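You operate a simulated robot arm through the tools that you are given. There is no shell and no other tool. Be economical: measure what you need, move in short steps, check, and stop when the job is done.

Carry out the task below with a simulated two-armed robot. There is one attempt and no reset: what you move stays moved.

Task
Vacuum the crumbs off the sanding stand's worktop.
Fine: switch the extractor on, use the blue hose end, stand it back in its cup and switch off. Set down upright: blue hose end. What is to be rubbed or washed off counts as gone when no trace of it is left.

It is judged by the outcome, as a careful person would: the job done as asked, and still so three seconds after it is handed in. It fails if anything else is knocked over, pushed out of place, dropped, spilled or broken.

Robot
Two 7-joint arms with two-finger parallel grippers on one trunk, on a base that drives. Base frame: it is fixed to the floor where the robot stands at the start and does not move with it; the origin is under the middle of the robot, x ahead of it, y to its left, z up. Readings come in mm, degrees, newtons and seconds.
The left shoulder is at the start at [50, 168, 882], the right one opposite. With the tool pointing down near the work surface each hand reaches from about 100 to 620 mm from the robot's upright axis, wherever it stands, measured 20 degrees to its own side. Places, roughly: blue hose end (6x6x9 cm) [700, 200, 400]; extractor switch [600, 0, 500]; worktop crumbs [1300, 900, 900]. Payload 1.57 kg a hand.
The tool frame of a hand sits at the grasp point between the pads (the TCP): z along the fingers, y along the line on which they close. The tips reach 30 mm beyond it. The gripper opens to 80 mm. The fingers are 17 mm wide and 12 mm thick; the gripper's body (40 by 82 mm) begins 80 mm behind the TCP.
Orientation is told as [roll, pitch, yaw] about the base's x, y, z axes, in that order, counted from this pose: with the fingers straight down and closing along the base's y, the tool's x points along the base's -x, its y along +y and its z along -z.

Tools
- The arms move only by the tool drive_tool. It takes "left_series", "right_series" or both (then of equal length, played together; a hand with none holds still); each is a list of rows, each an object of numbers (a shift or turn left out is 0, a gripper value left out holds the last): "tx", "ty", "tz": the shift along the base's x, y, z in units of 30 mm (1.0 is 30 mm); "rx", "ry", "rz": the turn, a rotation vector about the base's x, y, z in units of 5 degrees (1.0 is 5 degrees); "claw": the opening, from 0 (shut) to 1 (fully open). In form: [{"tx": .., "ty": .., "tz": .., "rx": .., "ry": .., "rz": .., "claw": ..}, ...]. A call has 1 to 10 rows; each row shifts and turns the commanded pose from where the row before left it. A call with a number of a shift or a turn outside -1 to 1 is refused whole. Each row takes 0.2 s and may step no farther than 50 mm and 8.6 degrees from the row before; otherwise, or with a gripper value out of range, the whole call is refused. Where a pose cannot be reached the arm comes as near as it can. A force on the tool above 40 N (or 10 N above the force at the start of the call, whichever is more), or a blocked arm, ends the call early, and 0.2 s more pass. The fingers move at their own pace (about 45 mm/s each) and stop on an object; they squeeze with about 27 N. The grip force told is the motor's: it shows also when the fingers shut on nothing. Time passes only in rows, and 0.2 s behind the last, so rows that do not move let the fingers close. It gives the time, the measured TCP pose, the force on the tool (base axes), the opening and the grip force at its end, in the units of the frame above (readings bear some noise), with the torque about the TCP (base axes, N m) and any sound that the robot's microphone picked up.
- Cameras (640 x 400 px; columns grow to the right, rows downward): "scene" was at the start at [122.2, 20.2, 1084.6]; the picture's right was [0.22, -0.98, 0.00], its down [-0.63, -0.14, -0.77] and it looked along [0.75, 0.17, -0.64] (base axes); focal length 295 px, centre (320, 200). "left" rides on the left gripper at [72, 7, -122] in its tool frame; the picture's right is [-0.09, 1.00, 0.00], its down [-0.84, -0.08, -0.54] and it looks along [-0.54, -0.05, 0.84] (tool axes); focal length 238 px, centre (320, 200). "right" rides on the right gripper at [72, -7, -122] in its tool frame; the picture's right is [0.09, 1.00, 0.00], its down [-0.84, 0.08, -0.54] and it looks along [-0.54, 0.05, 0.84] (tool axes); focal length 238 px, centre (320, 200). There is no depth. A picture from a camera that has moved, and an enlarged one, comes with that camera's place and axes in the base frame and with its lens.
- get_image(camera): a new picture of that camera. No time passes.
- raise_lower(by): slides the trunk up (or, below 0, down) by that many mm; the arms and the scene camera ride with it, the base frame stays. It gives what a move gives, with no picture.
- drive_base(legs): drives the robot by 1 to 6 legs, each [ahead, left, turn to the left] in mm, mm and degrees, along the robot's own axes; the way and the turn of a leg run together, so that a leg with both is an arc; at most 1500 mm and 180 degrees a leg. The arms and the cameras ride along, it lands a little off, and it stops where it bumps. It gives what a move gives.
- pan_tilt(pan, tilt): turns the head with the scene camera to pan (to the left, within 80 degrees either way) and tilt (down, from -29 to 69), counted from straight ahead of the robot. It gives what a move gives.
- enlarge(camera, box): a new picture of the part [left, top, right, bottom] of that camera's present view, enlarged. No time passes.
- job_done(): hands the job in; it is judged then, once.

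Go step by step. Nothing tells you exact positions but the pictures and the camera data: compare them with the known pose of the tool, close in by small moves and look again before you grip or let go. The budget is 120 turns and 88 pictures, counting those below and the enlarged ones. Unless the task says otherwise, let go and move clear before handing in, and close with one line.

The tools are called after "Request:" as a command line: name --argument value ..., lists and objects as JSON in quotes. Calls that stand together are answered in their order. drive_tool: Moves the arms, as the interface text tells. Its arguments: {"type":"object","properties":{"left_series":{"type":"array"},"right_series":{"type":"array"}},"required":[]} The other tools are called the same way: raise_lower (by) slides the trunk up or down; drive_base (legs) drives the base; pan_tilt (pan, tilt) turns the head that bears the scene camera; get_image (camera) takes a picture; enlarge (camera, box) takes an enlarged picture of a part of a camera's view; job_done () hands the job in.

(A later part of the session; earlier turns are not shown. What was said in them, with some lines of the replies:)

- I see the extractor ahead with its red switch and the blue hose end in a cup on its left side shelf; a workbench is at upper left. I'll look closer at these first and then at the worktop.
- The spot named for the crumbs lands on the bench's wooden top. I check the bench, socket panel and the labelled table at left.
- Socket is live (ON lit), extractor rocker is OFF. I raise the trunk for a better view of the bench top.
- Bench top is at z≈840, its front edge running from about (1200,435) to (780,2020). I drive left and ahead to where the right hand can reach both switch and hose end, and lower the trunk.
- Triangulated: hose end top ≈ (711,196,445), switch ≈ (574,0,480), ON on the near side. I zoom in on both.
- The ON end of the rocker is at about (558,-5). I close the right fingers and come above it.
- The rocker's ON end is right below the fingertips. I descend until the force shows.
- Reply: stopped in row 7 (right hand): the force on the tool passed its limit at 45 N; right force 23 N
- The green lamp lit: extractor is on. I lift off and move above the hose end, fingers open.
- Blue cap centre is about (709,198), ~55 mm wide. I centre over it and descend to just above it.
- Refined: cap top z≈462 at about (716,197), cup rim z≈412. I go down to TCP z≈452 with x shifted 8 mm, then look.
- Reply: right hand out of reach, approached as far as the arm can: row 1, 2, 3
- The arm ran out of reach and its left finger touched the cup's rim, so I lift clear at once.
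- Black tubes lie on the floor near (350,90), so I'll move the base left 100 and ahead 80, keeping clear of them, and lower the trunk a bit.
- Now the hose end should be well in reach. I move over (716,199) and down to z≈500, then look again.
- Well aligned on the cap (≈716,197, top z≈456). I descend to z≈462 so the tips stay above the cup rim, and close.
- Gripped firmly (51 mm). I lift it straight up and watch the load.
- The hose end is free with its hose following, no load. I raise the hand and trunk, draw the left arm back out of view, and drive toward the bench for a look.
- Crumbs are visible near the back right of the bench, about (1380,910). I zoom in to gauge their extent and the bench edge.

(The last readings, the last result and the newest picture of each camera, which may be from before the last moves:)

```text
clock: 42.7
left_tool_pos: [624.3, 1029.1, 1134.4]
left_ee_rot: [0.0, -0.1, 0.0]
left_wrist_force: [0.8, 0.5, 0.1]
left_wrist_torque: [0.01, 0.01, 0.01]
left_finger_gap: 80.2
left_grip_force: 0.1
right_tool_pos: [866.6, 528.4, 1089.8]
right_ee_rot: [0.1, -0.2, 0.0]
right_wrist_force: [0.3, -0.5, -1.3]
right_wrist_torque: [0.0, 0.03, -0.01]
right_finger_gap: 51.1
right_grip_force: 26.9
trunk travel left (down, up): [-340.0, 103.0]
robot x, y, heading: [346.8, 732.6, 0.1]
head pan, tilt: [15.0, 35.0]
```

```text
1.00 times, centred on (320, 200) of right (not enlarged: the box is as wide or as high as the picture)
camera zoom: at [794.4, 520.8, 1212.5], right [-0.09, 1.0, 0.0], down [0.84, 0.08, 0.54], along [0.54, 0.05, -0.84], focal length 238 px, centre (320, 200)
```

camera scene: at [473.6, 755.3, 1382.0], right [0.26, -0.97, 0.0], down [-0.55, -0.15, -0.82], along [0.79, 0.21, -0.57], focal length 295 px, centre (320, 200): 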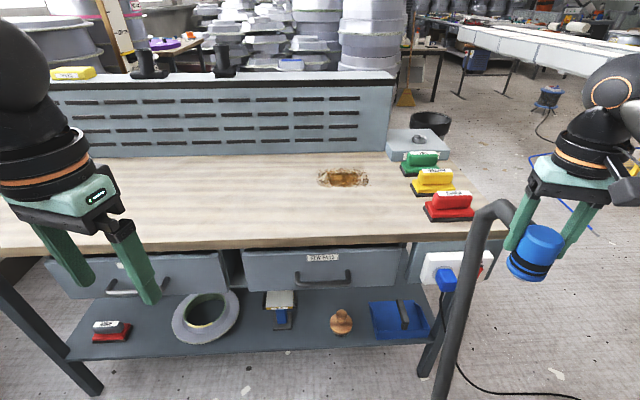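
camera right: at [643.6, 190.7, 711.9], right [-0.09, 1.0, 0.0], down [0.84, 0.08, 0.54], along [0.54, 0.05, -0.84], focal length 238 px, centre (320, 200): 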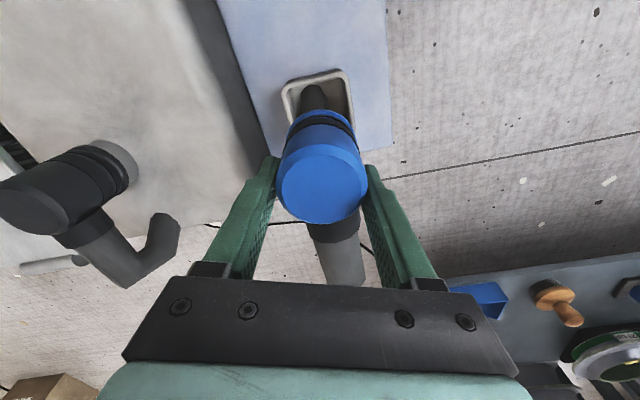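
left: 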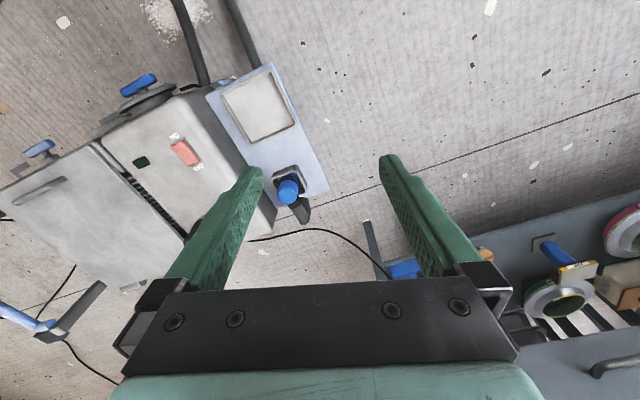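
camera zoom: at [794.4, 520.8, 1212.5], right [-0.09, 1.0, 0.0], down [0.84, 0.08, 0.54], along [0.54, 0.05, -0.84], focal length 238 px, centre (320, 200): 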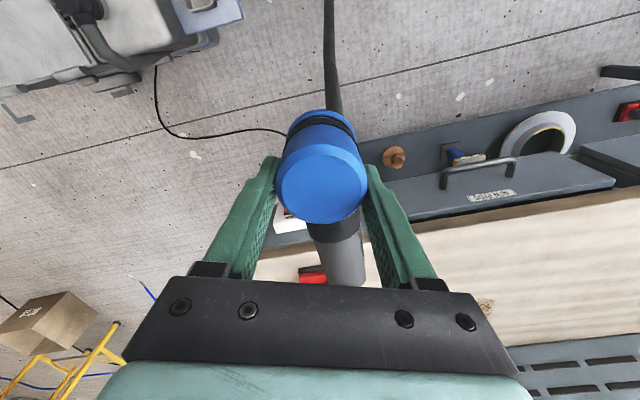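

Crumb patch spans about 200×150 mm around (1390,910), roughly 350 mm in from the front edge. I drive up to the bench, turned about 17° to face it squarely, stopping short, and look down at the clearance.

Request:
drive_base --legs '[[328, 134, 0], [0, 0, 17]]'

Request:
pan_tilt --pan 0 --tilt 65

Request:
get_image --camera "scene"

Request:
get_image --camera "left"

```text
clock: 46.0
left_tool_pos: [853.0, 1229.4, 1133.1]
left_ee_rot: [-0.1, 0.0, 17.0]
left_wrist_force: [0.6, 0.0, -0.6]
left_wrist_torque: [0.01, 0.02, -0.01]
left_finger_gap: 80.2
left_grip_force: 0.0
right_tool_pos: [1231.3, 821.4, 1091.2]
right_ee_rot: [0.1, -0.1, 17.0]
right_wrist_force: [0.2, -0.5, -1.6]
right_wrist_torque: [0.01, 0.01, -0.01]
right_finger_gap: 51.2
right_grip_force: 26.8
trunk travel left (down, up): [-340.0, 103.0]
robot x, y, heading: [681.3, 865.8, 16.9]
head pan, tilt: [15.0, 35.0]
```

```text
clock: 46.9
left_tool_pos: [854.1, 1230.0, 1133.8]
left_ee_rot: [-0.1, 0.1, 17.0]
left_wrist_force: [0.2, 0.2, -0.1]
left_wrist_torque: [0.0, -0.02, 0.02]
left_finger_gap: 79.9
left_grip_force: 0.0
right_tool_pos: [1232.2, 821.0, 1090.5]
right_ee_rot: [0.1, -0.1, 17.1]
right_wrist_force: [0.4, -0.2, -1.9]
right_wrist_torque: [-0.02, -0.03, 0.01]
right_finger_gap: 51.2
right_grip_force: 26.9
trunk travel left (down, up): [-340.0, 103.0]
robot x, y, heading: [680.9, 864.9, 17.2]
head pan, tilt: [0.0, 65.0]
```

```text
52 pictures are left
camera scene: at [773.9, 895.8, 1342.3], right [0.29, -0.96, 0.0], down [-0.87, -0.26, -0.42], along [0.4, 0.12, -0.91], focal length 295 px, centre (320, 200)
```

scene: 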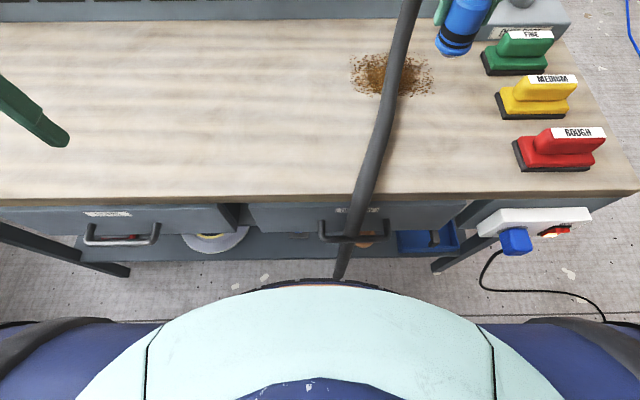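

```text
51 pictures are left
camera left: at [783.3, 1214.1, 1256.0], right [-0.2, 0.98, 0.0], down [0.82, 0.17, 0.54], along [0.53, 0.11, -0.84], focal length 238 px, centre (320, 200)
```

left: 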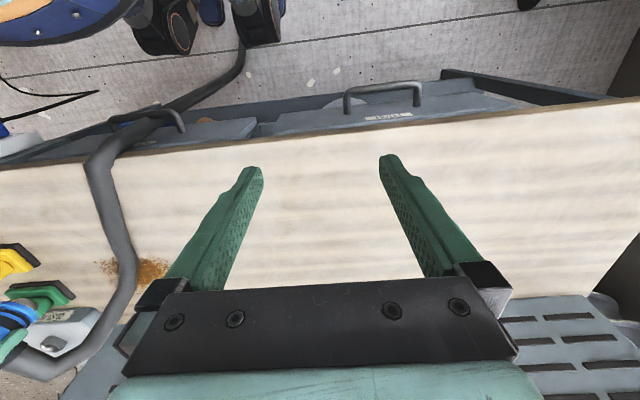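

Cross-checking views, the worktop is actually at z≈900 and the crumbs centre ≈ (1284,895), about 175×130 mm. I move 40 mm nearer and retake views.

Request:
drive_base --legs '[[40, 0, 0]]'

Request:
pan_tilt --pan -12 --tilt 50

Request:
get_image --camera "scene"

Request:
get_image --camera "right"

```text
clock: 47.8
left_tool_pos: [892.2, 1240.9, 1132.9]
left_ee_rot: [-0.1, 0.0, 17.0]
left_wrist_force: [-0.1, -0.2, -0.6]
left_wrist_torque: [-0.04, 0.01, 0.0]
left_finger_gap: 80.0
left_grip_force: 0.1
right_tool_pos: [1269.9, 832.4, 1089.0]
right_ee_rot: [0.1, -0.1, 16.9]
right_wrist_force: [0.2, 0.2, -1.2]
right_wrist_torque: [0.02, -0.03, -0.01]
right_finger_gap: 50.9
right_grip_force: 27.3
trunk travel left (down, up): [-340.0, 103.0]
robot x, y, heading: [716.4, 881.5, 17.0]
head pan, tilt: [0.0, 65.0]
```

```text
clock: 48.6
left_tool_pos: [891.3, 1240.7, 1133.9]
left_ee_rot: [0.0, 0.0, 16.9]
left_wrist_force: [0.1, 0.2, 0.7]
left_wrist_torque: [0.01, 0.0, -0.08]
left_finger_gap: 79.8
left_grip_force: 0.1
right_tool_pos: [1269.4, 833.4, 1089.9]
right_ee_rot: [0.2, -0.1, 17.0]
right_wrist_force: [1.0, -0.4, -1.5]
right_wrist_torque: [-0.01, 0.0, -0.03]
right_finger_gap: 51.2
right_grip_force: 27.2
trunk travel left (down, up): [-340.0, 103.0]
robot x, y, heading: [714.6, 877.3, 16.9]
head pan, tilt: [-12.0, 50.0]
```

```text
50 pictures are left
camera scene: at [830.4, 896.2, 1360.3], right [0.09, -1.0, 0.0], down [-0.76, -0.07, -0.64], along [0.64, 0.06, -0.77], focal length 295 px, centre (320, 200)
```

scene: 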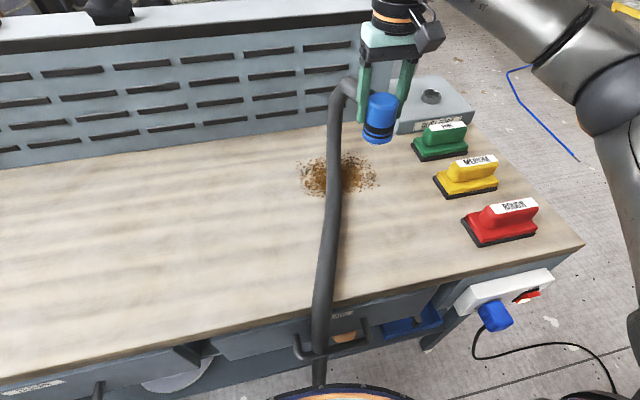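

```text
49 pictures are left
camera right: at [1203.5, 805.1, 1212.5], right [-0.38, 0.93, 0.0], down [0.78, 0.32, 0.54], along [0.5, 0.21, -0.84], focal length 238 px, centre (320, 200)
```

right: 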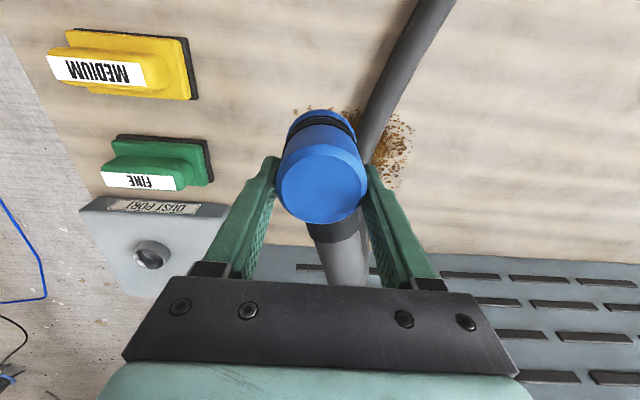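

Estimates agree. I move over the patch centre and descend until the mouth is about 10 mm above the worktop.

Request:
drive_tool --right_series '[{"tx": 0.26, "ty": 1}, {"tx": 0.26, "ty": 1}, {"tz": -1}, {"tz": -1}, {"tz": -0.5}, {}]'

Request:
enlarge --camera "scene" --box '[260, 90, 440, 230]'

Request:
get_image --camera "left"

```text
clock: 50.0
left_tool_pos: [890.9, 1241.9, 1134.6]
left_ee_rot: [0.0, 0.0, 16.9]
left_wrist_force: [0.9, -0.1, 0.5]
left_wrist_torque: [0.03, 0.0, -0.03]
left_finger_gap: 80.1
left_grip_force: 0.0
right_tool_pos: [1283.5, 892.6, 1014.5]
right_ee_rot: [0.1, -0.2, 17.1]
right_wrist_force: [0.5, -0.1, -1.7]
right_wrist_torque: [0.0, -0.03, -0.02]
right_finger_gap: 51.4
right_grip_force: 26.7
trunk travel left (down, up): [-340.0, 103.0]
robot x, y, heading: [718.1, 875.1, 17.0]
head pan, tilt: [-12.0, 50.0]
```

```text
2.86 times, centred on (350, 160) of scene
camera zoom: at [830.3, 896.2, 1360.3], right [0.09, -1.0, 0.0], down [-0.76, -0.07, -0.64], along [0.64, 0.06, -0.77], focal length 842 px, centre (234, 314)
```

zoom: 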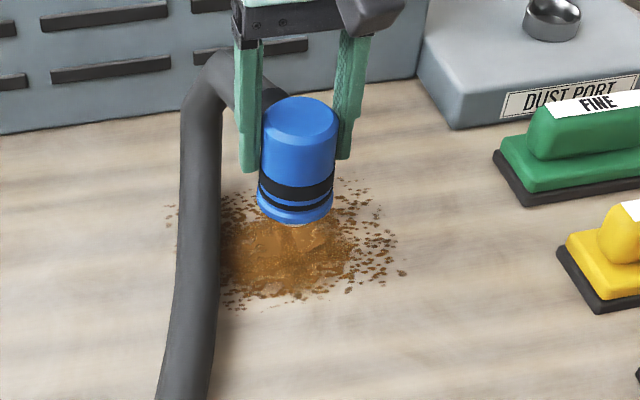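

```text
47 pictures are left
camera left: at [821.2, 1225.7, 1256.0], right [-0.2, 0.98, 0.0], down [0.82, 0.17, 0.54], along [0.53, 0.11, -0.84], focal length 238 px, centre (320, 200)
```

left: 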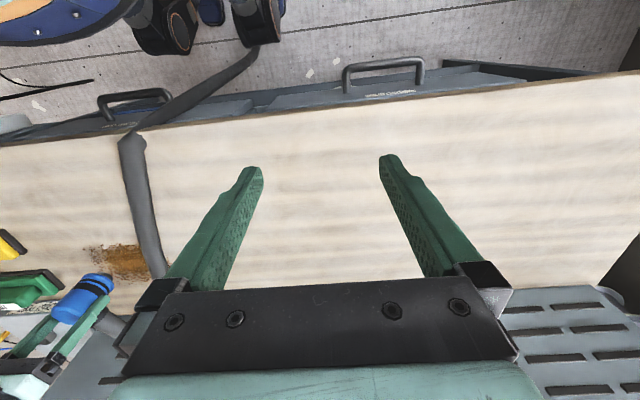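

Now I ease down to feel the worktop.

Request:
drive_tool --right_series '[{"tz": -0.3}, {"tz": -0.15}, {"tz": -0.15}, {"tz": -0.1}, {}]'

Request:
enlarge --camera "scene" --box '[260, 90, 440, 230]'

```text
clock: 51.2
left_tool_pos: [891.0, 1240.8, 1133.2]
left_ee_rot: [0.0, 0.1, 16.8]
left_wrist_force: [-0.6, -0.1, 0.2]
left_wrist_torque: [0.02, 0.03, 0.0]
left_finger_gap: 80.1
left_grip_force: 0.2
right_tool_pos: [1285.1, 890.8, 995.2]
right_ee_rot: [0.1, -0.2, 16.9]
right_wrist_force: [-0.5, 0.0, -1.2]
right_wrist_torque: [-0.01, 0.01, 0.01]
right_finger_gap: 51.2
right_grip_force: 26.8
trunk travel left (down, up): [-340.0, 103.0]
robot x, y, heading: [718.6, 875.4, 17.2]
head pan, tilt: [-12.0, 50.0]
```

```text
2.86 times, centred on (350, 160) of scene
camera zoom: at [830.3, 896.2, 1360.3], right [0.09, -1.0, 0.0], down [-0.76, -0.07, -0.64], along [0.64, 0.06, -0.77], focal length 842 px, centre (234, 314)
```

zoom: 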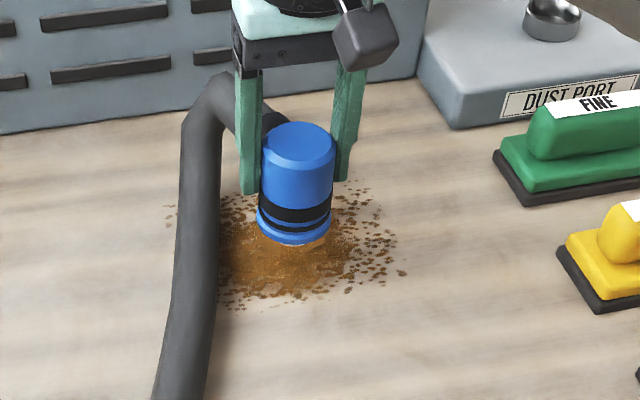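

Request:
drive_tool --right_series '[{"tz": -0.12}, {"tz": -0.12}, {"tz": -0.12}, {}]'

```text
clock: 52.2
left_tool_pos: [891.8, 1241.6, 1134.0]
left_ee_rot: [-0.1, 0.0, 16.9]
left_wrist_force: [-0.2, -0.1, 0.2]
left_wrist_torque: [0.0, -0.02, -0.01]
left_finger_gap: 80.2
left_grip_force: 0.0
right_tool_pos: [1284.3, 892.6, 983.3]
right_ee_rot: [0.1, -0.1, 17.0]
right_wrist_force: [0.5, 0.0, -1.7]
right_wrist_torque: [0.0, -0.01, -0.03]
right_finger_gap: 51.3
right_grip_force: 26.9
trunk travel left (down, up): [-340.0, 103.0]
robot x, y, heading: [715.1, 874.5, 17.1]
head pan, tilt: [-12.0, 50.0]
```

Request:
drive_tool --right_series '[{"tz": -0.1}, {"tz": -0.1}, {"tz": -0.1}, {}]'

Request:
enlarge --camera "scene" --box '[260, 90, 440, 230]'

```text
clock: 53.2
left_tool_pos: [890.9, 1240.3, 1133.4]
left_ee_rot: [0.1, 0.0, 16.9]
left_wrist_force: [0.5, -0.5, -0.3]
left_wrist_torque: [0.0, -0.01, 0.0]
left_finger_gap: 80.0
left_grip_force: 0.0
right_tool_pos: [1285.1, 892.3, 975.0]
right_ee_rot: [0.2, -0.2, 17.0]
right_wrist_force: [-1.0, 0.2, -1.9]
right_wrist_torque: [-0.03, -0.02, 0.01]
right_finger_gap: 51.2
right_grip_force: 26.8
trunk travel left (down, up): [-340.0, 103.0]
robot x, y, heading: [716.9, 877.9, 17.1]
head pan, tilt: [-12.0, 50.0]
```

```text
2.86 times, centred on (350, 160) of scene
camera zoom: at [830.3, 896.2, 1360.3], right [0.09, -1.0, 0.0], down [-0.76, -0.07, -0.64], along [0.64, 0.06, -0.77], focal length 842 px, centre (234, 314)
```

zoom: 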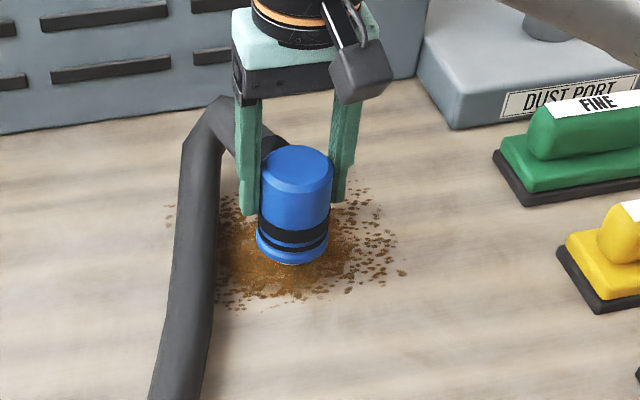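

Request:
drive_tool --right_series '[{"tz": -0.1}, {"tz": -0.1}, {"tz": -0.1}, {"tz": -0.1}, {}]'

Request:
enlarge --camera "scene" --box '[290, 120, 400, 220]'

```text
clock: 54.4
left_tool_pos: [892.5, 1241.3, 1133.2]
left_ee_rot: [-0.1, 0.0, 16.8]
left_wrist_force: [-0.3, 0.7, -0.1]
left_wrist_torque: [-0.04, 0.03, -0.01]
left_finger_gap: 80.2
left_grip_force: 0.0
right_tool_pos: [1285.0, 892.0, 962.0]
right_ee_rot: [0.1, -0.1, 17.1]
right_wrist_force: [-0.8, 0.3, -1.3]
right_wrist_torque: [0.01, -0.02, 0.0]
right_finger_gap: 50.9
right_grip_force: 27.2
trunk travel left (down, up): [-340.0, 103.0]
robot x, y, heading: [716.3, 874.2, 16.8]
head pan, tilt: [-12.0, 50.0]
```

```text
4.00 times, centred on (345, 170) of scene
camera zoom: at [830.3, 896.2, 1360.3], right [0.09, -1.0, 0.0], down [-0.76, -0.07, -0.64], along [0.64, 0.06, -0.77], focal length 1179 px, centre (220, 320)
```

zoom: 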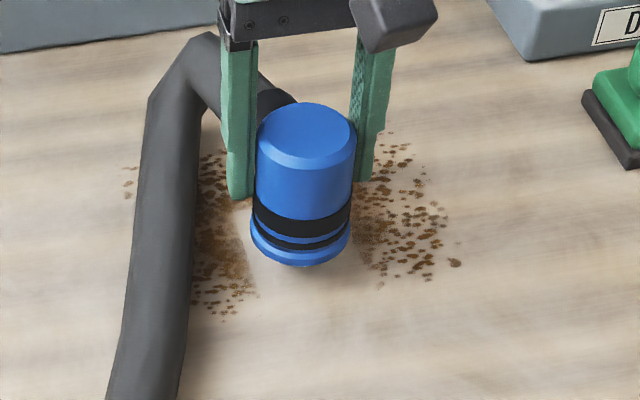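

Suction works: the strip under the mouth is clearing. I now sweep along the bench in passes, starting leftwards.

Request:
drive_tool --right_series '[{"tz": -0.1}, {"tx": -0.146, "ty": 0.478}, {"tx": -0.146, "ty": 0.478}, {"tx": -0.146, "ty": 0.478}, {"tx": -0.146, "ty": 0.478}, {"tx": -0.146, "ty": 0.478}, {"tx": -0.146, "ty": 0.478}, {}]'

Request:
enlarge --camera "scene" --box '[260, 110, 420, 230]'

```text
clock: 56.2
left_tool_pos: [892.4, 1241.5, 1133.9]
left_ee_rot: [0.0, -0.1, 16.8]
left_wrist_force: [-0.2, 0.1, 0.1]
left_wrist_torque: [0.0, 0.01, 0.01]
left_finger_gap: 79.9
left_grip_force: 0.1
right_tool_pos: [1258.8, 977.8, 958.5]
right_ee_rot: [0.2, -0.1, 17.0]
right_wrist_force: [0.3, 0.3, -1.8]
right_wrist_torque: [-0.01, 0.02, -0.01]
right_finger_gap: 51.2
right_grip_force: 26.8
trunk travel left (down, up): [-340.0, 103.0]
robot x, y, heading: [720.3, 873.0, 16.9]
head pan, tilt: [-12.0, 50.0]
```

```text
3.33 times, centred on (340, 170) of scene
camera zoom: at [830.4, 896.1, 1360.3], right [0.09, -1.0, 0.0], down [-0.76, -0.07, -0.64], along [0.64, 0.06, -0.77], focal length 982 px, centre (253, 300)
```

zoom: 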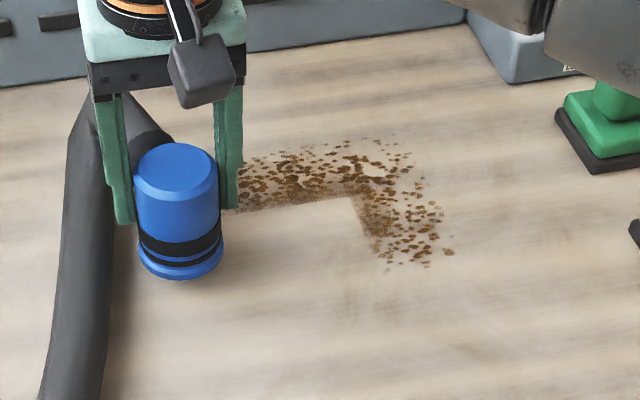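

The near half is clear. Next pass 40 mm farther back, going right.

Request:
drive_tool --right_series '[{"tx": 0.637, "ty": 0.195}, {"tx": 0.637, "ty": 0.195}, {"tx": 0.195, "ty": -0.637}, {"tx": 0.195, "ty": -0.637}, {"tx": 0.195, "ty": -0.637}, {"tx": 0.195, "ty": -0.637}, {"tx": 0.195, "ty": -0.637}, {"tx": 0.195, "ty": -0.637}, {"tx": 0.195, "ty": -0.637}, {"tx": 0.195, "ty": -0.637}]'

Request:
drive_tool --right_series '[{"tx": 0.195, "ty": -0.637}, {"tx": -0.637, "ty": -0.195}, {"tx": -0.637, "ty": -0.195}, {"tx": -0.3, "ty": -0.1}, {}]'

Request:
enlarge --camera "scene" --box '[260, 110, 420, 230]'

```text
clock: 58.4
left_tool_pos: [891.3, 1240.2, 1134.3]
left_ee_rot: [0.0, -0.1, 16.9]
left_wrist_force: [-0.1, 0.2, -0.1]
left_wrist_torque: [-0.01, 0.0, 0.0]
left_finger_gap: 80.1
left_grip_force: 0.0
right_tool_pos: [1344.0, 837.2, 958.7]
right_ee_rot: [0.2, -0.2, 16.9]
right_wrist_force: [0.4, -0.3, -0.9]
right_wrist_torque: [0.01, 0.0, 0.04]
right_finger_gap: 50.8
right_grip_force: 27.1
trunk travel left (down, up): [-340.0, 103.0]
robot x, y, heading: [717.4, 875.6, 17.0]
head pan, tilt: [-12.0, 50.0]
```

```text
clock: 59.6
left_tool_pos: [891.8, 1241.2, 1133.5]
left_ee_rot: [0.0, 0.0, 17.0]
left_wrist_force: [0.7, 0.1, -1.2]
left_wrist_torque: [-0.01, 0.02, 0.0]
left_finger_gap: 79.9
left_grip_force: 0.1
right_tool_pos: [1303.3, 803.4, 960.1]
right_ee_rot: [0.3, -0.1, 16.9]
right_wrist_force: [-0.6, 0.6, -1.8]
right_wrist_torque: [0.04, 0.03, 0.04]
right_finger_gap: 51.3
right_grip_force: 26.7
trunk travel left (down, up): [-340.0, 103.0]
robot x, y, heading: [716.2, 875.6, 16.9]
head pan, tilt: [-12.0, 50.0]
```

```text
3.33 times, centred on (340, 170) of scene
camera zoom: at [830.4, 896.2, 1360.3], right [0.09, -1.0, 0.0], down [-0.76, -0.07, -0.64], along [0.64, 0.06, -0.77], focal length 982 px, centre (253, 300)
```

zoom: 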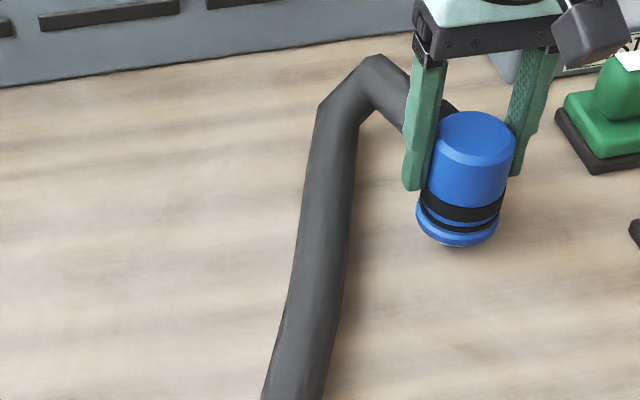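

Nearly all gone. I make one more pass over the near-right part and back across the middle, then lift to inspect.

Request:
drive_tool --right_series '[{"tx": -0.637, "ty": -0.195}, {"tx": -0.637, "ty": -0.195}, {"tx": -0.195, "ty": 0.637}, {"tx": -0.195, "ty": 0.637}, {"tx": -0.195, "ty": 0.637}, {"tx": -0.195, "ty": 0.637}, {"tx": -0.195, "ty": 0.637}, {"tx": -0.195, "ty": 0.637}, {"tx": -0.195, "ty": 0.637}, {"tx": -0.195, "ty": 0.637}]'

Request:
drive_tool --right_series '[{"tz": 1}, {"tz": 1}, {"tz": 1}, {"tz": 1}, {"tx": -1, "tz": 0.4}, {"tx": -1}, {"tx": -1}, {"tx": -1}, {"tx": -1}]'

Request:
enlarge --camera "scene" --box '[250, 110, 430, 250]'

Request:
get_image --camera "left"

```text
clock: 61.8
left_tool_pos: [892.8, 1239.9, 1133.6]
left_ee_rot: [-0.1, 0.0, 17.0]
left_wrist_force: [0.0, -0.3, -0.2]
left_wrist_torque: [-0.03, -0.02, 0.0]
left_finger_gap: 79.8
left_grip_force: 0.0
right_tool_pos: [1217.9, 944.6, 959.9]
right_ee_rot: [0.1, 0.0, 17.0]
right_wrist_force: [1.0, -0.8, -1.2]
right_wrist_torque: [0.0, 0.0, 0.01]
right_finger_gap: 51.1
right_grip_force: 26.6
trunk travel left (down, up): [-340.0, 103.0]
robot x, y, heading: [715.1, 877.6, 16.7]
head pan, tilt: [-12.0, 50.0]
```

```text
clock: 63.8
left_tool_pos: [891.4, 1240.7, 1133.6]
left_ee_rot: [0.0, 0.0, 16.9]
left_wrist_force: [-0.6, 0.8, -0.2]
left_wrist_torque: [-0.01, 0.0, -0.01]
left_finger_gap: 80.0
left_grip_force: 0.0
right_tool_pos: [1065.4, 943.2, 1092.2]
right_ee_rot: [0.2, -0.2, 16.9]
right_wrist_force: [-0.3, 0.3, -1.0]
right_wrist_torque: [0.0, 0.03, -0.03]
right_finger_gap: 51.4
right_grip_force: 26.9
trunk travel left (down, up): [-340.0, 103.0]
robot x, y, heading: [714.5, 877.6, 17.0]
head pan, tilt: [-12.0, 50.0]
```

```text
2.86 times, centred on (340, 180) of scene
camera zoom: at [830.0, 896.2, 1360.4], right [0.09, -1.0, 0.0], down [-0.76, -0.07, -0.64], along [0.64, 0.06, -0.77], focal length 842 px, centre (263, 257)
```

zoom: 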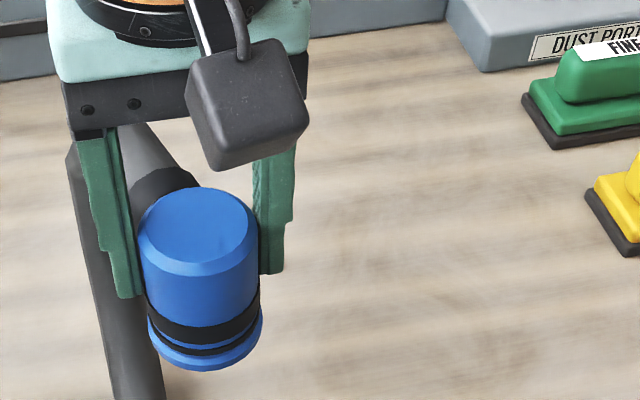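

```text
40 pictures are left
camera left: at [820.9, 1225.7, 1256.0], right [-0.2, 0.98, 0.0], down [0.82, 0.17, 0.54], along [0.53, 0.11, -0.84], focal length 238 px, centre (320, 200)
```

left: 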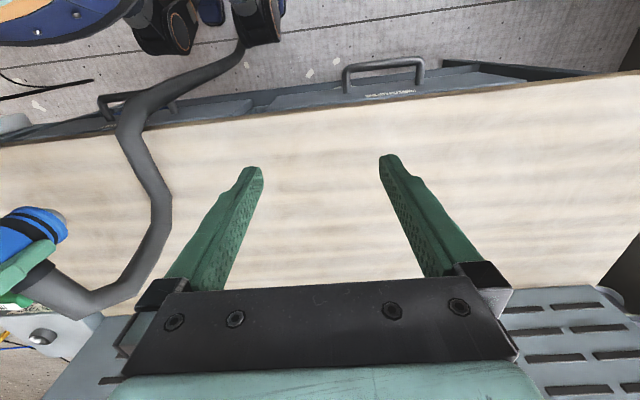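

I back off along the way I came, turn square again, and inspect the worktop from there.

Request:
drive_base --legs '[[-340, 0, 0], [0, 0, -17]]'

Request:
drive_tool --right_series '[{"tx": 0.6, "ty": -0.8}, {"tx": 0.6, "ty": -0.8}, {"tx": 0.6, "ty": -0.8}, {"tx": 0.6, "ty": -0.8}, {"tx": 0.6, "ty": -0.8}, {"tx": 0.6, "ty": -0.8}, {"tx": 0.6, "ty": -0.6}]'

Request:
pan_tilt --pan 15 --tilt 30

Request:
get_image --camera "scene"

Request:
enlarge --camera "scene" --box '[250, 130, 450, 250]'

```text
clock: 67.0
left_tool_pos: [666.0, 1073.6, 1133.1]
left_ee_rot: [0.0, 0.0, -0.2]
left_wrist_force: [1.1, 0.2, 0.9]
left_wrist_torque: [0.0, 0.0, 0.02]
left_finger_gap: 80.1
left_grip_force: 0.0
right_tool_pos: [745.1, 738.5, 1092.3]
right_ee_rot: [0.0, -0.2, -0.1]
right_wrist_force: [0.1, -0.2, -1.9]
right_wrist_torque: [0.02, 0.02, -0.03]
right_finger_gap: 51.2
right_grip_force: 27.2
trunk travel left (down, up): [-340.0, 103.0]
robot x, y, heading: [386.6, 773.0, -0.3]
head pan, tilt: [-12.0, 50.0]
```

```text
clock: 68.6
left_tool_pos: [665.5, 1074.6, 1133.1]
left_ee_rot: [0.0, 0.0, -0.2]
left_wrist_force: [-0.4, -0.4, 0.5]
left_wrist_torque: [-0.04, -0.02, -0.04]
left_finger_gap: 80.1
left_grip_force: 0.0
right_tool_pos: [871.9, 575.5, 1090.3]
right_ee_rot: [0.2, -0.1, -0.2]
right_wrist_force: [0.7, 1.2, -1.9]
right_wrist_torque: [0.01, -0.02, -0.01]
right_finger_gap: 51.0
right_grip_force: 27.3
trunk travel left (down, up): [-340.0, 103.0]
robot x, y, heading: [391.3, 776.0, -0.2]
head pan, tilt: [-12.0, 50.0]
```

```text
clock: 69.5
left_tool_pos: [666.1, 1074.2, 1133.6]
left_ee_rot: [0.0, 0.1, -0.3]
left_wrist_force: [-0.5, 0.4, -0.4]
left_wrist_torque: [0.01, -0.03, -0.01]
left_finger_gap: 79.9
left_grip_force: 0.0
right_tool_pos: [871.2, 575.5, 1092.6]
right_ee_rot: [0.0, -0.2, -0.1]
right_wrist_force: [-0.1, 0.7, -1.0]
right_wrist_torque: [-0.03, -0.04, -0.01]
right_finger_gap: 50.8
right_grip_force: 27.5
trunk travel left (down, up): [-340.0, 103.0]
robot x, y, heading: [387.1, 776.7, -0.2]
head pan, tilt: [15.0, 30.0]
```

```text
39 pictures are left
camera scene: at [517.0, 801.7, 1389.8], right [0.25, -0.97, 0.0], down [-0.48, -0.13, -0.87], along [0.84, 0.22, -0.5], focal length 295 px, centre (320, 200)
```

scene: 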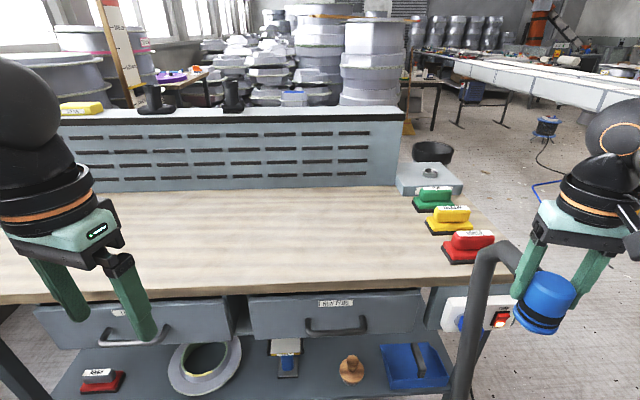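

```text
3.20 times, centred on (350, 190) of scene
camera zoom: at [517.0, 801.7, 1389.8], right [0.25, -0.97, 0.0], down [-0.48, -0.13, -0.87], along [0.84, 0.22, -0.5], focal length 943 px, centre (224, 232)
```

zoom: 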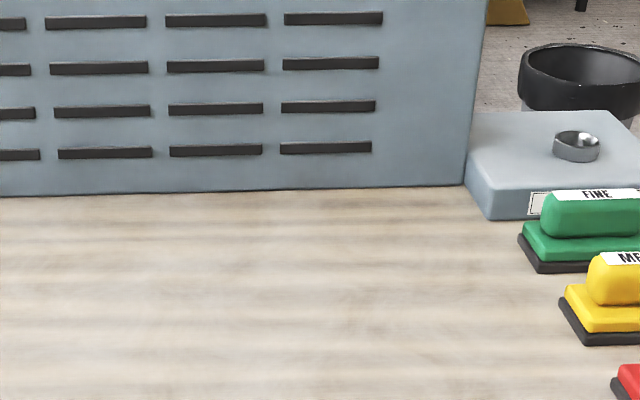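

The worktop is clean, everything else in place. I return to the extractor to stand the hose end back in its cup.

Request:
drive_base --legs '[[-188, 0, 0], [0, -377, 0]]'

Request:
raise_lower --by -330

Request:
pan_tilt --pan -20 --tilt 50

Request:
get_image --camera "scene"

Request:
get_image --camera "right"

```text
clock: 74.5
left_tool_pos: [476.4, 692.5, 1134.0]
left_ee_rot: [0.0, 0.1, -0.1]
left_wrist_force: [-0.2, 0.6, -0.6]
left_wrist_torque: [0.03, 0.03, 0.0]
left_finger_gap: 80.0
left_grip_force: 0.2
right_tool_pos: [683.2, 196.6, 1091.8]
right_ee_rot: [0.1, -0.1, -0.1]
right_wrist_force: [-0.3, -0.3, -1.5]
right_wrist_torque: [-0.01, -0.02, 0.01]
right_finger_gap: 51.0
right_grip_force: 26.9
trunk travel left (down, up): [-340.0, 103.0]
robot x, y, heading: [202.3, 396.6, -0.1]
head pan, tilt: [15.0, 30.0]
```

```text
clock: 77.8
left_tool_pos: [475.8, 693.1, 803.7]
left_ee_rot: [-0.1, 0.0, -0.2]
left_wrist_force: [-0.4, -0.5, -0.3]
left_wrist_torque: [-0.01, 0.01, 0.0]
left_finger_gap: 79.8
left_grip_force: 0.0
right_tool_pos: [682.9, 196.3, 761.0]
right_ee_rot: [0.1, 0.0, 0.0]
right_wrist_force: [-0.6, 0.3, -1.1]
right_wrist_torque: [0.0, -0.01, 0.01]
right_finger_gap: 51.1
right_grip_force: 27.0
trunk travel left (down, up): [-10.0, 433.0]
robot x, y, heading: [201.5, 391.4, -0.5]
head pan, tilt: [15.0, 30.0]
```

```text
clock: 78.8
left_tool_pos: [476.5, 693.5, 803.1]
left_ee_rot: [0.0, 0.0, -0.2]
left_wrist_force: [0.1, -0.2, -0.4]
left_wrist_torque: [-0.01, 0.03, 0.03]
left_finger_gap: 80.1
left_grip_force: 0.0
right_tool_pos: [682.0, 195.5, 760.0]
right_ee_rot: [0.1, -0.1, -0.1]
right_wrist_force: [0.1, 0.0, -1.6]
right_wrist_torque: [0.01, 0.01, 0.02]
right_finger_gap: 51.4
right_grip_force: 26.4
trunk travel left (down, up): [-10.0, 433.0]
robot x, y, heading: [200.0, 394.9, -0.2]
head pan, tilt: [-20.0, 50.0]
```

```text
37 pictures are left
camera scene: at [312.6, 371.6, 1030.4], right [-0.34, -0.94, 0.0], down [-0.72, 0.26, -0.64], along [0.6, -0.22, -0.77], focal length 295 px, centre (320, 200)
```

scene: 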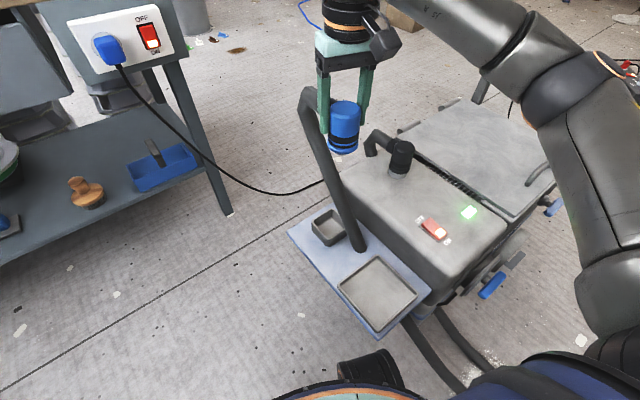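

```text
36 pictures are left
camera right: at [611.1, 189.4, 883.5], right [-0.09, 1.0, 0.0], down [0.84, 0.07, 0.54], along [0.54, 0.05, -0.84], focal length 238 px, centre (320, 200)
```

right: 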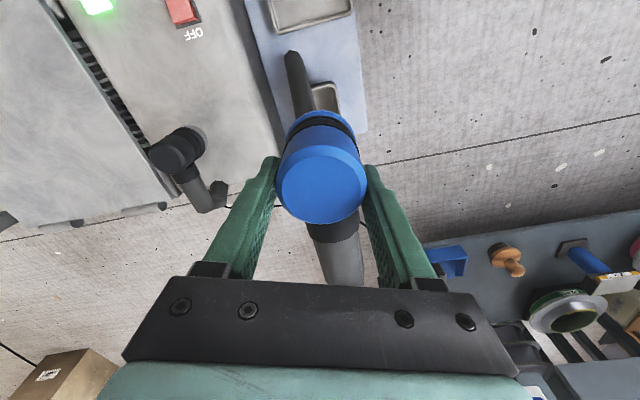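

I go to directly above the recorded grasp spot (716,196) at z≈590 and compare with the earlier picture.

Request:
drive_tool --right_series '[{"tx": 0.56, "tz": -0.5}, {"tx": 0.56, "tz": -1}, {"tz": -1}, {"tz": -1}, {"tz": -1}, {"tz": -1}, {"tz": -0.2}, {}]'

Request:
get_image --camera "right"

Request:
enlarge --camera "scene" --box '[250, 110, 410, 250]'

```text
clock: 80.6
left_tool_pos: [475.9, 693.6, 803.4]
left_ee_rot: [0.0, 0.0, -0.2]
left_wrist_force: [-0.5, -0.4, 0.5]
left_wrist_torque: [-0.02, 0.03, -0.01]
left_finger_gap: 80.0
left_grip_force: 0.1
right_tool_pos: [715.0, 195.9, 591.0]
right_ee_rot: [0.1, -0.1, -0.1]
right_wrist_force: [-0.5, 0.2, -1.4]
right_wrist_torque: [-0.05, 0.01, 0.0]
right_finger_gap: 51.3
right_grip_force: 26.8
trunk travel left (down, up): [-10.0, 433.0]
robot x, y, heading: [202.2, 397.6, -0.3]
head pan, tilt: [-20.0, 50.0]
```

```text
35 pictures are left
camera right: at [644.7, 189.7, 712.4], right [-0.09, 1.0, 0.0], down [0.84, 0.07, 0.54], along [0.54, 0.05, -0.84], focal length 238 px, centre (320, 200)
```

right: 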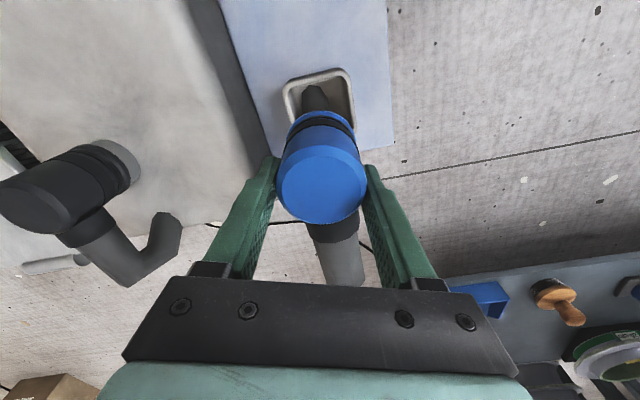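

```text
2.86 times, centred on (330, 180) of scene
camera zoom: at [312.6, 371.6, 1030.3], right [-0.34, -0.94, 0.0], down [-0.72, 0.26, -0.64], along [0.6, -0.22, -0.77], focal length 842 px, centre (291, 257)
```

zoom: 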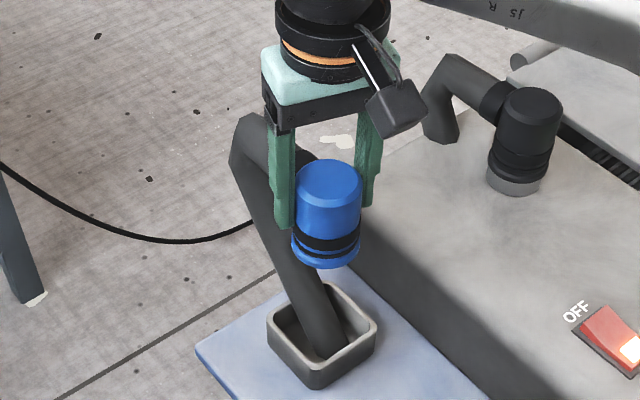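

The view matches the lift-off picture within a couple of mm. I lower it into the cup gently.

Request:
drive_tool --right_series '[{"tz": -0.9}, {"tz": -0.9}, {"tz": -0.8}, {"tz": -0.6}, {"tz": -0.4}, {"tz": -0.3}, {"tz": -0.2}, {}]'

Request:
enlarge --camera "scene" --box '[270, 150, 390, 250]'

Request:
get_image --camera "right"

```text
clock: 82.4
left_tool_pos: [476.6, 693.5, 803.4]
left_ee_rot: [0.0, 0.0, -0.2]
left_wrist_force: [0.2, -0.4, -1.2]
left_wrist_torque: [-0.04, 0.0, 0.01]
left_finger_gap: 80.2
left_grip_force: 0.2
right_tool_pos: [716.4, 195.2, 467.3]
right_ee_rot: [0.0, -0.2, -0.1]
right_wrist_force: [-0.4, 0.6, -0.8]
right_wrist_torque: [0.01, -0.02, 0.01]
right_finger_gap: 51.0
right_grip_force: 26.6
trunk travel left (down, up): [-10.0, 433.0]
robot x, y, heading: [200.2, 389.7, -0.2]
head pan, tilt: [-20.0, 50.0]
```

```text
4.00 times, centred on (330, 200) of scene
camera zoom: at [312.6, 371.6, 1030.3], right [-0.34, -0.94, 0.0], down [-0.72, 0.26, -0.64], along [0.6, -0.22, -0.77], focal length 1179 px, centre (280, 200)
```

zoom: 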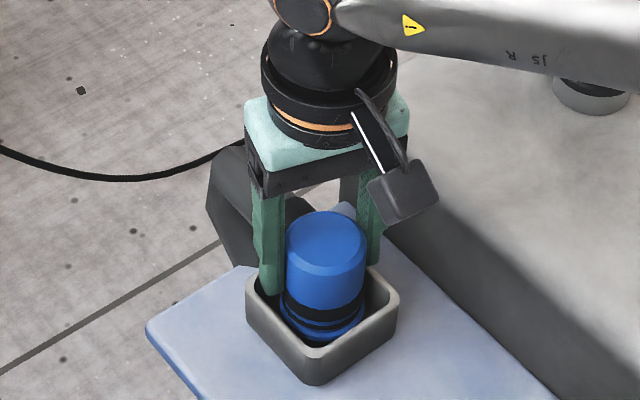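

```text
32 pictures are left
camera right: at [644.7, 189.6, 589.4], right [-0.09, 1.0, 0.0], down [0.84, 0.08, 0.54], along [0.54, 0.05, -0.84], focal length 238 px, centre (320, 200)
```

right: 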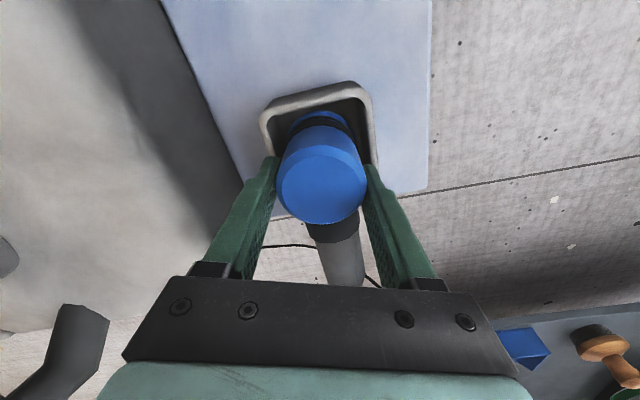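

It is almost seated; I lower the last millimetres and feel for contact.

Request:
drive_tool --right_series '[{"tz": -0.07}, {"tz": -0.05}, {}]'

```text
clock: 83.2
left_tool_pos: [475.1, 694.5, 803.5]
left_ee_rot: [0.0, 0.0, -0.1]
left_wrist_force: [-0.4, 0.1, 0.5]
left_wrist_torque: [0.0, 0.02, -0.03]
left_finger_gap: 79.9
left_grip_force: 0.0
right_tool_pos: [716.1, 196.4, 463.2]
right_ee_rot: [0.1, -0.2, -0.1]
right_wrist_force: [-1.5, -0.4, 6.6]
right_wrist_torque: [-0.09, 0.21, -0.02]
right_finger_gap: 51.2
right_grip_force: 27.0
trunk travel left (down, up): [-10.0, 433.0]
robot x, y, heading: [202.2, 393.8, 0.0]
head pan, tilt: [-20.0, 50.0]
```

Contact at the original height (463), so it stands on the cup floor. I release slowly and look.

Request:
drive_tool --right_series '[{"claw": 0.7}, {"claw": 0.8}, {"claw": 1.0}, {}, {}]'

Request:
enlarge --camera "scene" --box '[270, 150, 390, 250]'

Request:
get_image --camera "right"

```text
clock: 84.4
left_tool_pos: [476.0, 693.4, 804.1]
left_ee_rot: [0.0, 0.0, -0.1]
left_wrist_force: [0.1, -0.7, -0.3]
left_wrist_torque: [0.0, 0.02, -0.03]
left_finger_gap: 80.1
left_grip_force: 0.0
right_tool_pos: [715.7, 196.3, 463.5]
right_ee_rot: [0.1, -0.2, -0.1]
right_wrist_force: [0.1, 0.0, 0.8]
right_wrist_torque: [0.04, 0.04, -0.01]
right_finger_gap: 80.1
right_grip_force: 0.0
trunk travel left (down, up): [-10.0, 433.0]
robot x, y, heading: [202.0, 394.4, -0.3]
head pan, tilt: [-20.0, 50.0]
```

```text
4.00 times, centred on (330, 200) of scene
camera zoom: at [312.5, 371.6, 1030.3], right [-0.34, -0.94, 0.0], down [-0.72, 0.26, -0.64], along [0.6, -0.22, -0.77], focal length 1179 px, centre (280, 200)
```

zoom: 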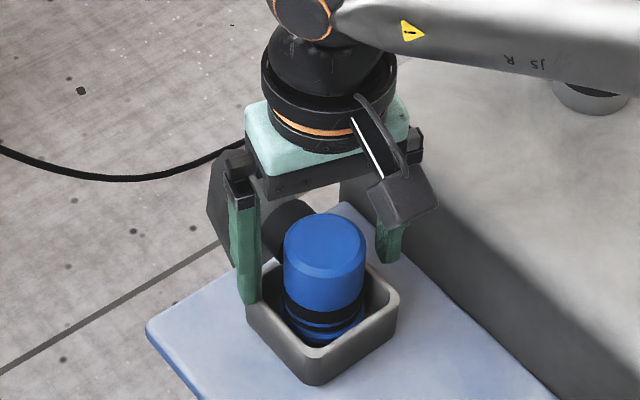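

```text
30 pictures are left
camera right: at [644.8, 189.4, 585.7], right [-0.09, 1.0, 0.0], down [0.84, 0.07, 0.54], along [0.54, 0.05, -0.84], focal length 238 px, centre (320, 200)
```

right: 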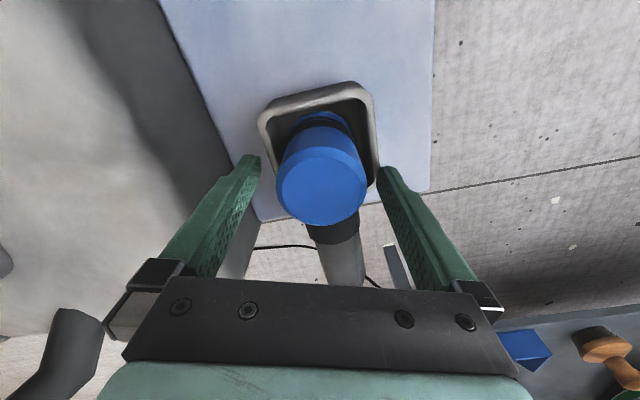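

It stands upright in its cup. I lift clear, close the fingers and go over the OFF end of the rocker (≈590,4).

Request:
drive_tool --right_series '[{"tz": 1}, {"tz": 1}, {"tz": 1}, {"tz": 1}, {"tz": 1}, {"tz": 1, "tx": -0.5}, {"tx": -1}, {"tx": -1, "ty": -0.5, "claw": 0}, {"tx": -1, "ty": -0.9}, {"tx": -0.7, "ty": -1}]'

Request:
drive_tool --right_series '[{"ty": -1}, {"ty": -1}, {"ty": -1}, {"ty": -1}, {"tz": -0.6}, {}]'

Request:
get_image --camera "right"

Request:
enlarge --camera "scene" --box '[280, 130, 520, 290]'

```text
clock: 86.6
left_tool_pos: [475.1, 694.4, 803.4]
left_ee_rot: [0.1, 0.0, -0.1]
left_wrist_force: [0.7, 0.6, 0.3]
left_wrist_torque: [0.02, 0.01, 0.0]
left_finger_gap: 79.8
left_grip_force: 0.0
right_tool_pos: [589.8, 124.0, 643.6]
right_ee_rot: [0.1, -0.1, -0.1]
right_wrist_force: [0.2, 0.0, -0.9]
right_wrist_torque: [0.0, 0.03, -0.05]
right_finger_gap: 10.1
right_grip_force: 0.1
trunk travel left (down, up): [-10.0, 433.0]
robot x, y, heading: [200.6, 397.6, -0.3]
head pan, tilt: [-20.0, 50.0]
```

```text
clock: 88.0
left_tool_pos: [475.8, 693.7, 804.1]
left_ee_rot: [0.0, 0.1, -0.2]
left_wrist_force: [-0.1, 0.8, 0.5]
left_wrist_torque: [0.0, -0.01, 0.0]
left_finger_gap: 80.2
left_grip_force: 0.1
right_tool_pos: [590.2, 4.0, 625.5]
right_ee_rot: [0.1, -0.2, -0.1]
right_wrist_force: [0.6, -0.7, -0.5]
right_wrist_torque: [-0.02, 0.01, -0.02]
right_finger_gap: 0.0
right_grip_force: 21.2
trunk travel left (down, up): [-10.0, 433.0]
robot x, y, heading: [198.7, 395.0, -0.3]
head pan, tilt: [-20.0, 50.0]
```

```text
29 pictures are left
camera right: at [518.9, -2.3, 748.4], right [-0.09, 1.0, 0.0], down [0.84, 0.07, 0.55], along [0.54, 0.05, -0.84], focal length 238 px, centre (320, 200)
```

right: 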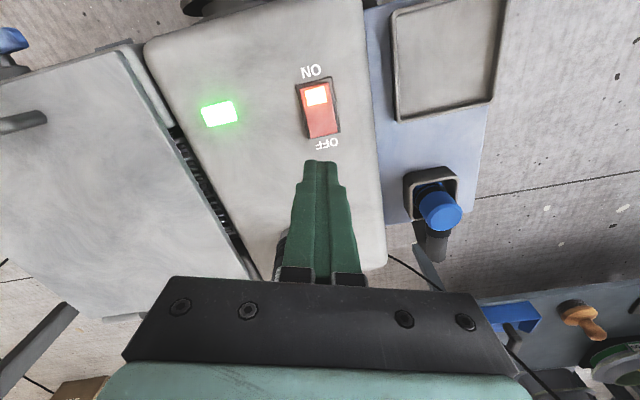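

```text
2.50 times, centred on (400, 210) of scene
camera zoom: at [312.5, 371.6, 1030.3], right [-0.34, -0.94, 0.0], down [-0.72, 0.26, -0.64], along [0.6, -0.22, -0.77], focal length 737 px, centre (120, 175)
```

zoom: 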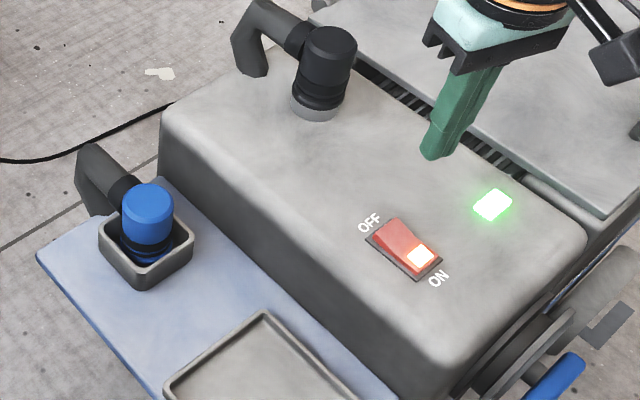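

The OFF end is right below (≈592,8). I press down.

Request:
drive_tool --right_series '[{"ty": 0.12, "tz": -1}, {"tz": -1}, {"tz": -0.9}, {"tz": -0.3}, {"tz": -0.2}, {"tz": -0.2}, {"tz": -0.15}, {"tz": -0.15}]'

Request:
get_image --camera "right"

```text
clock: 89.7
left_tool_pos: [474.5, 694.0, 803.7]
left_ee_rot: [-0.1, -0.1, -0.3]
left_wrist_force: [0.1, 0.0, 0.3]
left_wrist_torque: [-0.01, 0.0, 0.0]
left_finger_gap: 79.9
left_grip_force: 0.0
right_tool_pos: [591.3, 7.2, 521.4]
right_ee_rot: [0.1, -0.7, -0.1]
right_wrist_force: [-9.9, 2.0, 21.5]
right_wrist_torque: [-0.08, 0.44, -0.07]
right_finger_gap: 0.0
right_grip_force: 21.1
trunk travel left (down, up): [-10.0, 433.0]
robot x, y, heading: [200.6, 396.8, -0.1]
head pan, tilt: [-20.0, 50.0]
stopped in row 8 (right hand): the force on the tool passed its limit at 45 N (the readings are from after the stop); the commanded pose is now the measured one
```

```text
27 pictures are left
camera right: at [519.0, 1.2, 641.8], right [-0.09, 1.0, 0.0], down [0.83, 0.07, 0.55], along [0.55, 0.05, -0.83], focal length 238 px, centre (320, 200)
```

right: 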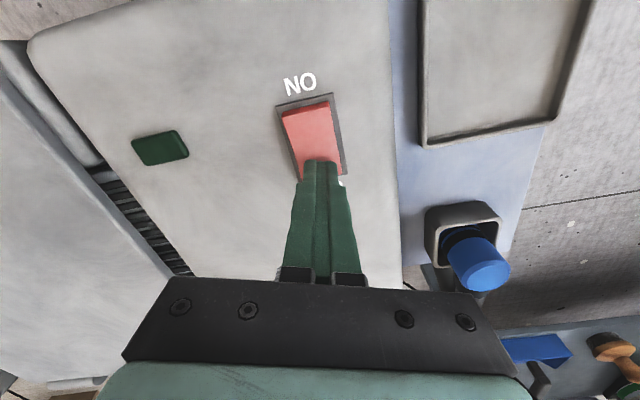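

The lamp is dark: the extractor is off. I lift clear and take a last look.

Request:
drive_tool --right_series '[{"tz": 1}, {"tz": 1}, {"tz": 1}, {"tz": 1}, {"tz": 1}, {"tz": 1, "ty": -0.5}, {"tz": 0.5, "ty": -0.5}]'

Request:
get_image --camera "scene"

Request:
enlarge --camera "scene" --box '[280, 130, 520, 330]'

```text
clock: 91.2
left_tool_pos: [476.6, 693.6, 803.7]
left_ee_rot: [0.0, 0.0, -0.3]
left_wrist_force: [0.0, 0.1, -0.1]
left_wrist_torque: [-0.02, 0.05, 0.05]
left_finger_gap: 80.0
left_grip_force: 0.1
right_tool_pos: [592.4, -23.2, 711.5]
right_ee_rot: [0.2, -0.5, -0.2]
right_wrist_force: [-0.5, 0.2, 0.3]
right_wrist_torque: [0.0, -0.02, -0.01]
right_finger_gap: 0.3
right_grip_force: 21.6
trunk travel left (down, up): [-10.0, 433.0]
robot x, y, heading: [202.4, 396.4, -0.0]
head pan, tilt: [-20.0, 50.0]
```

```text
26 pictures are left
camera scene: at [312.3, 371.6, 1030.3], right [-0.34, -0.94, 0.0], down [-0.72, 0.26, -0.64], along [0.6, -0.22, -0.77], focal length 295 px, centre (320, 200)
```

scene: 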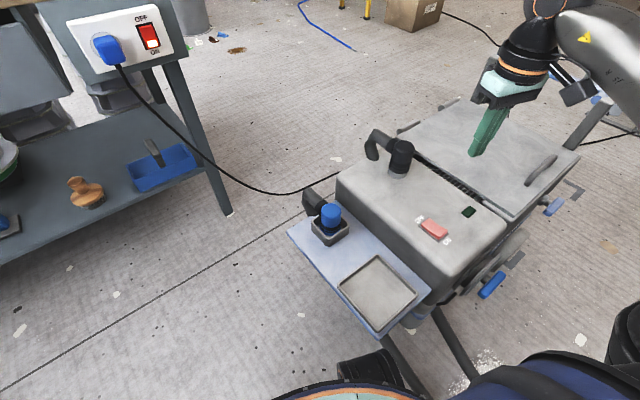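

```text
2.00 times, centred on (400, 230) of scene
camera zoom: at [312.3, 371.6, 1030.3], right [-0.34, -0.94, 0.0], down [-0.72, 0.26, -0.64], along [0.6, -0.22, -0.77], focal length 589 px, centre (160, 140)
```

zoom: 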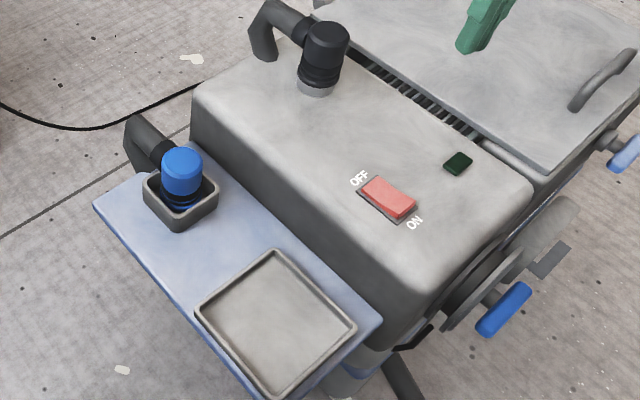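

The switch is off, the hose end stands upright in its cup and the worktop looked clean in the enlarged view, so I hand in.

Request:
job_done

```text
The job is handed in.
```

The crumbs are vacuumed off the sanding stand's worktop, with no trace visible in the last enlarged view. The blue hose end is back upright in its cup, the extractor is off, and nothing else was moved.
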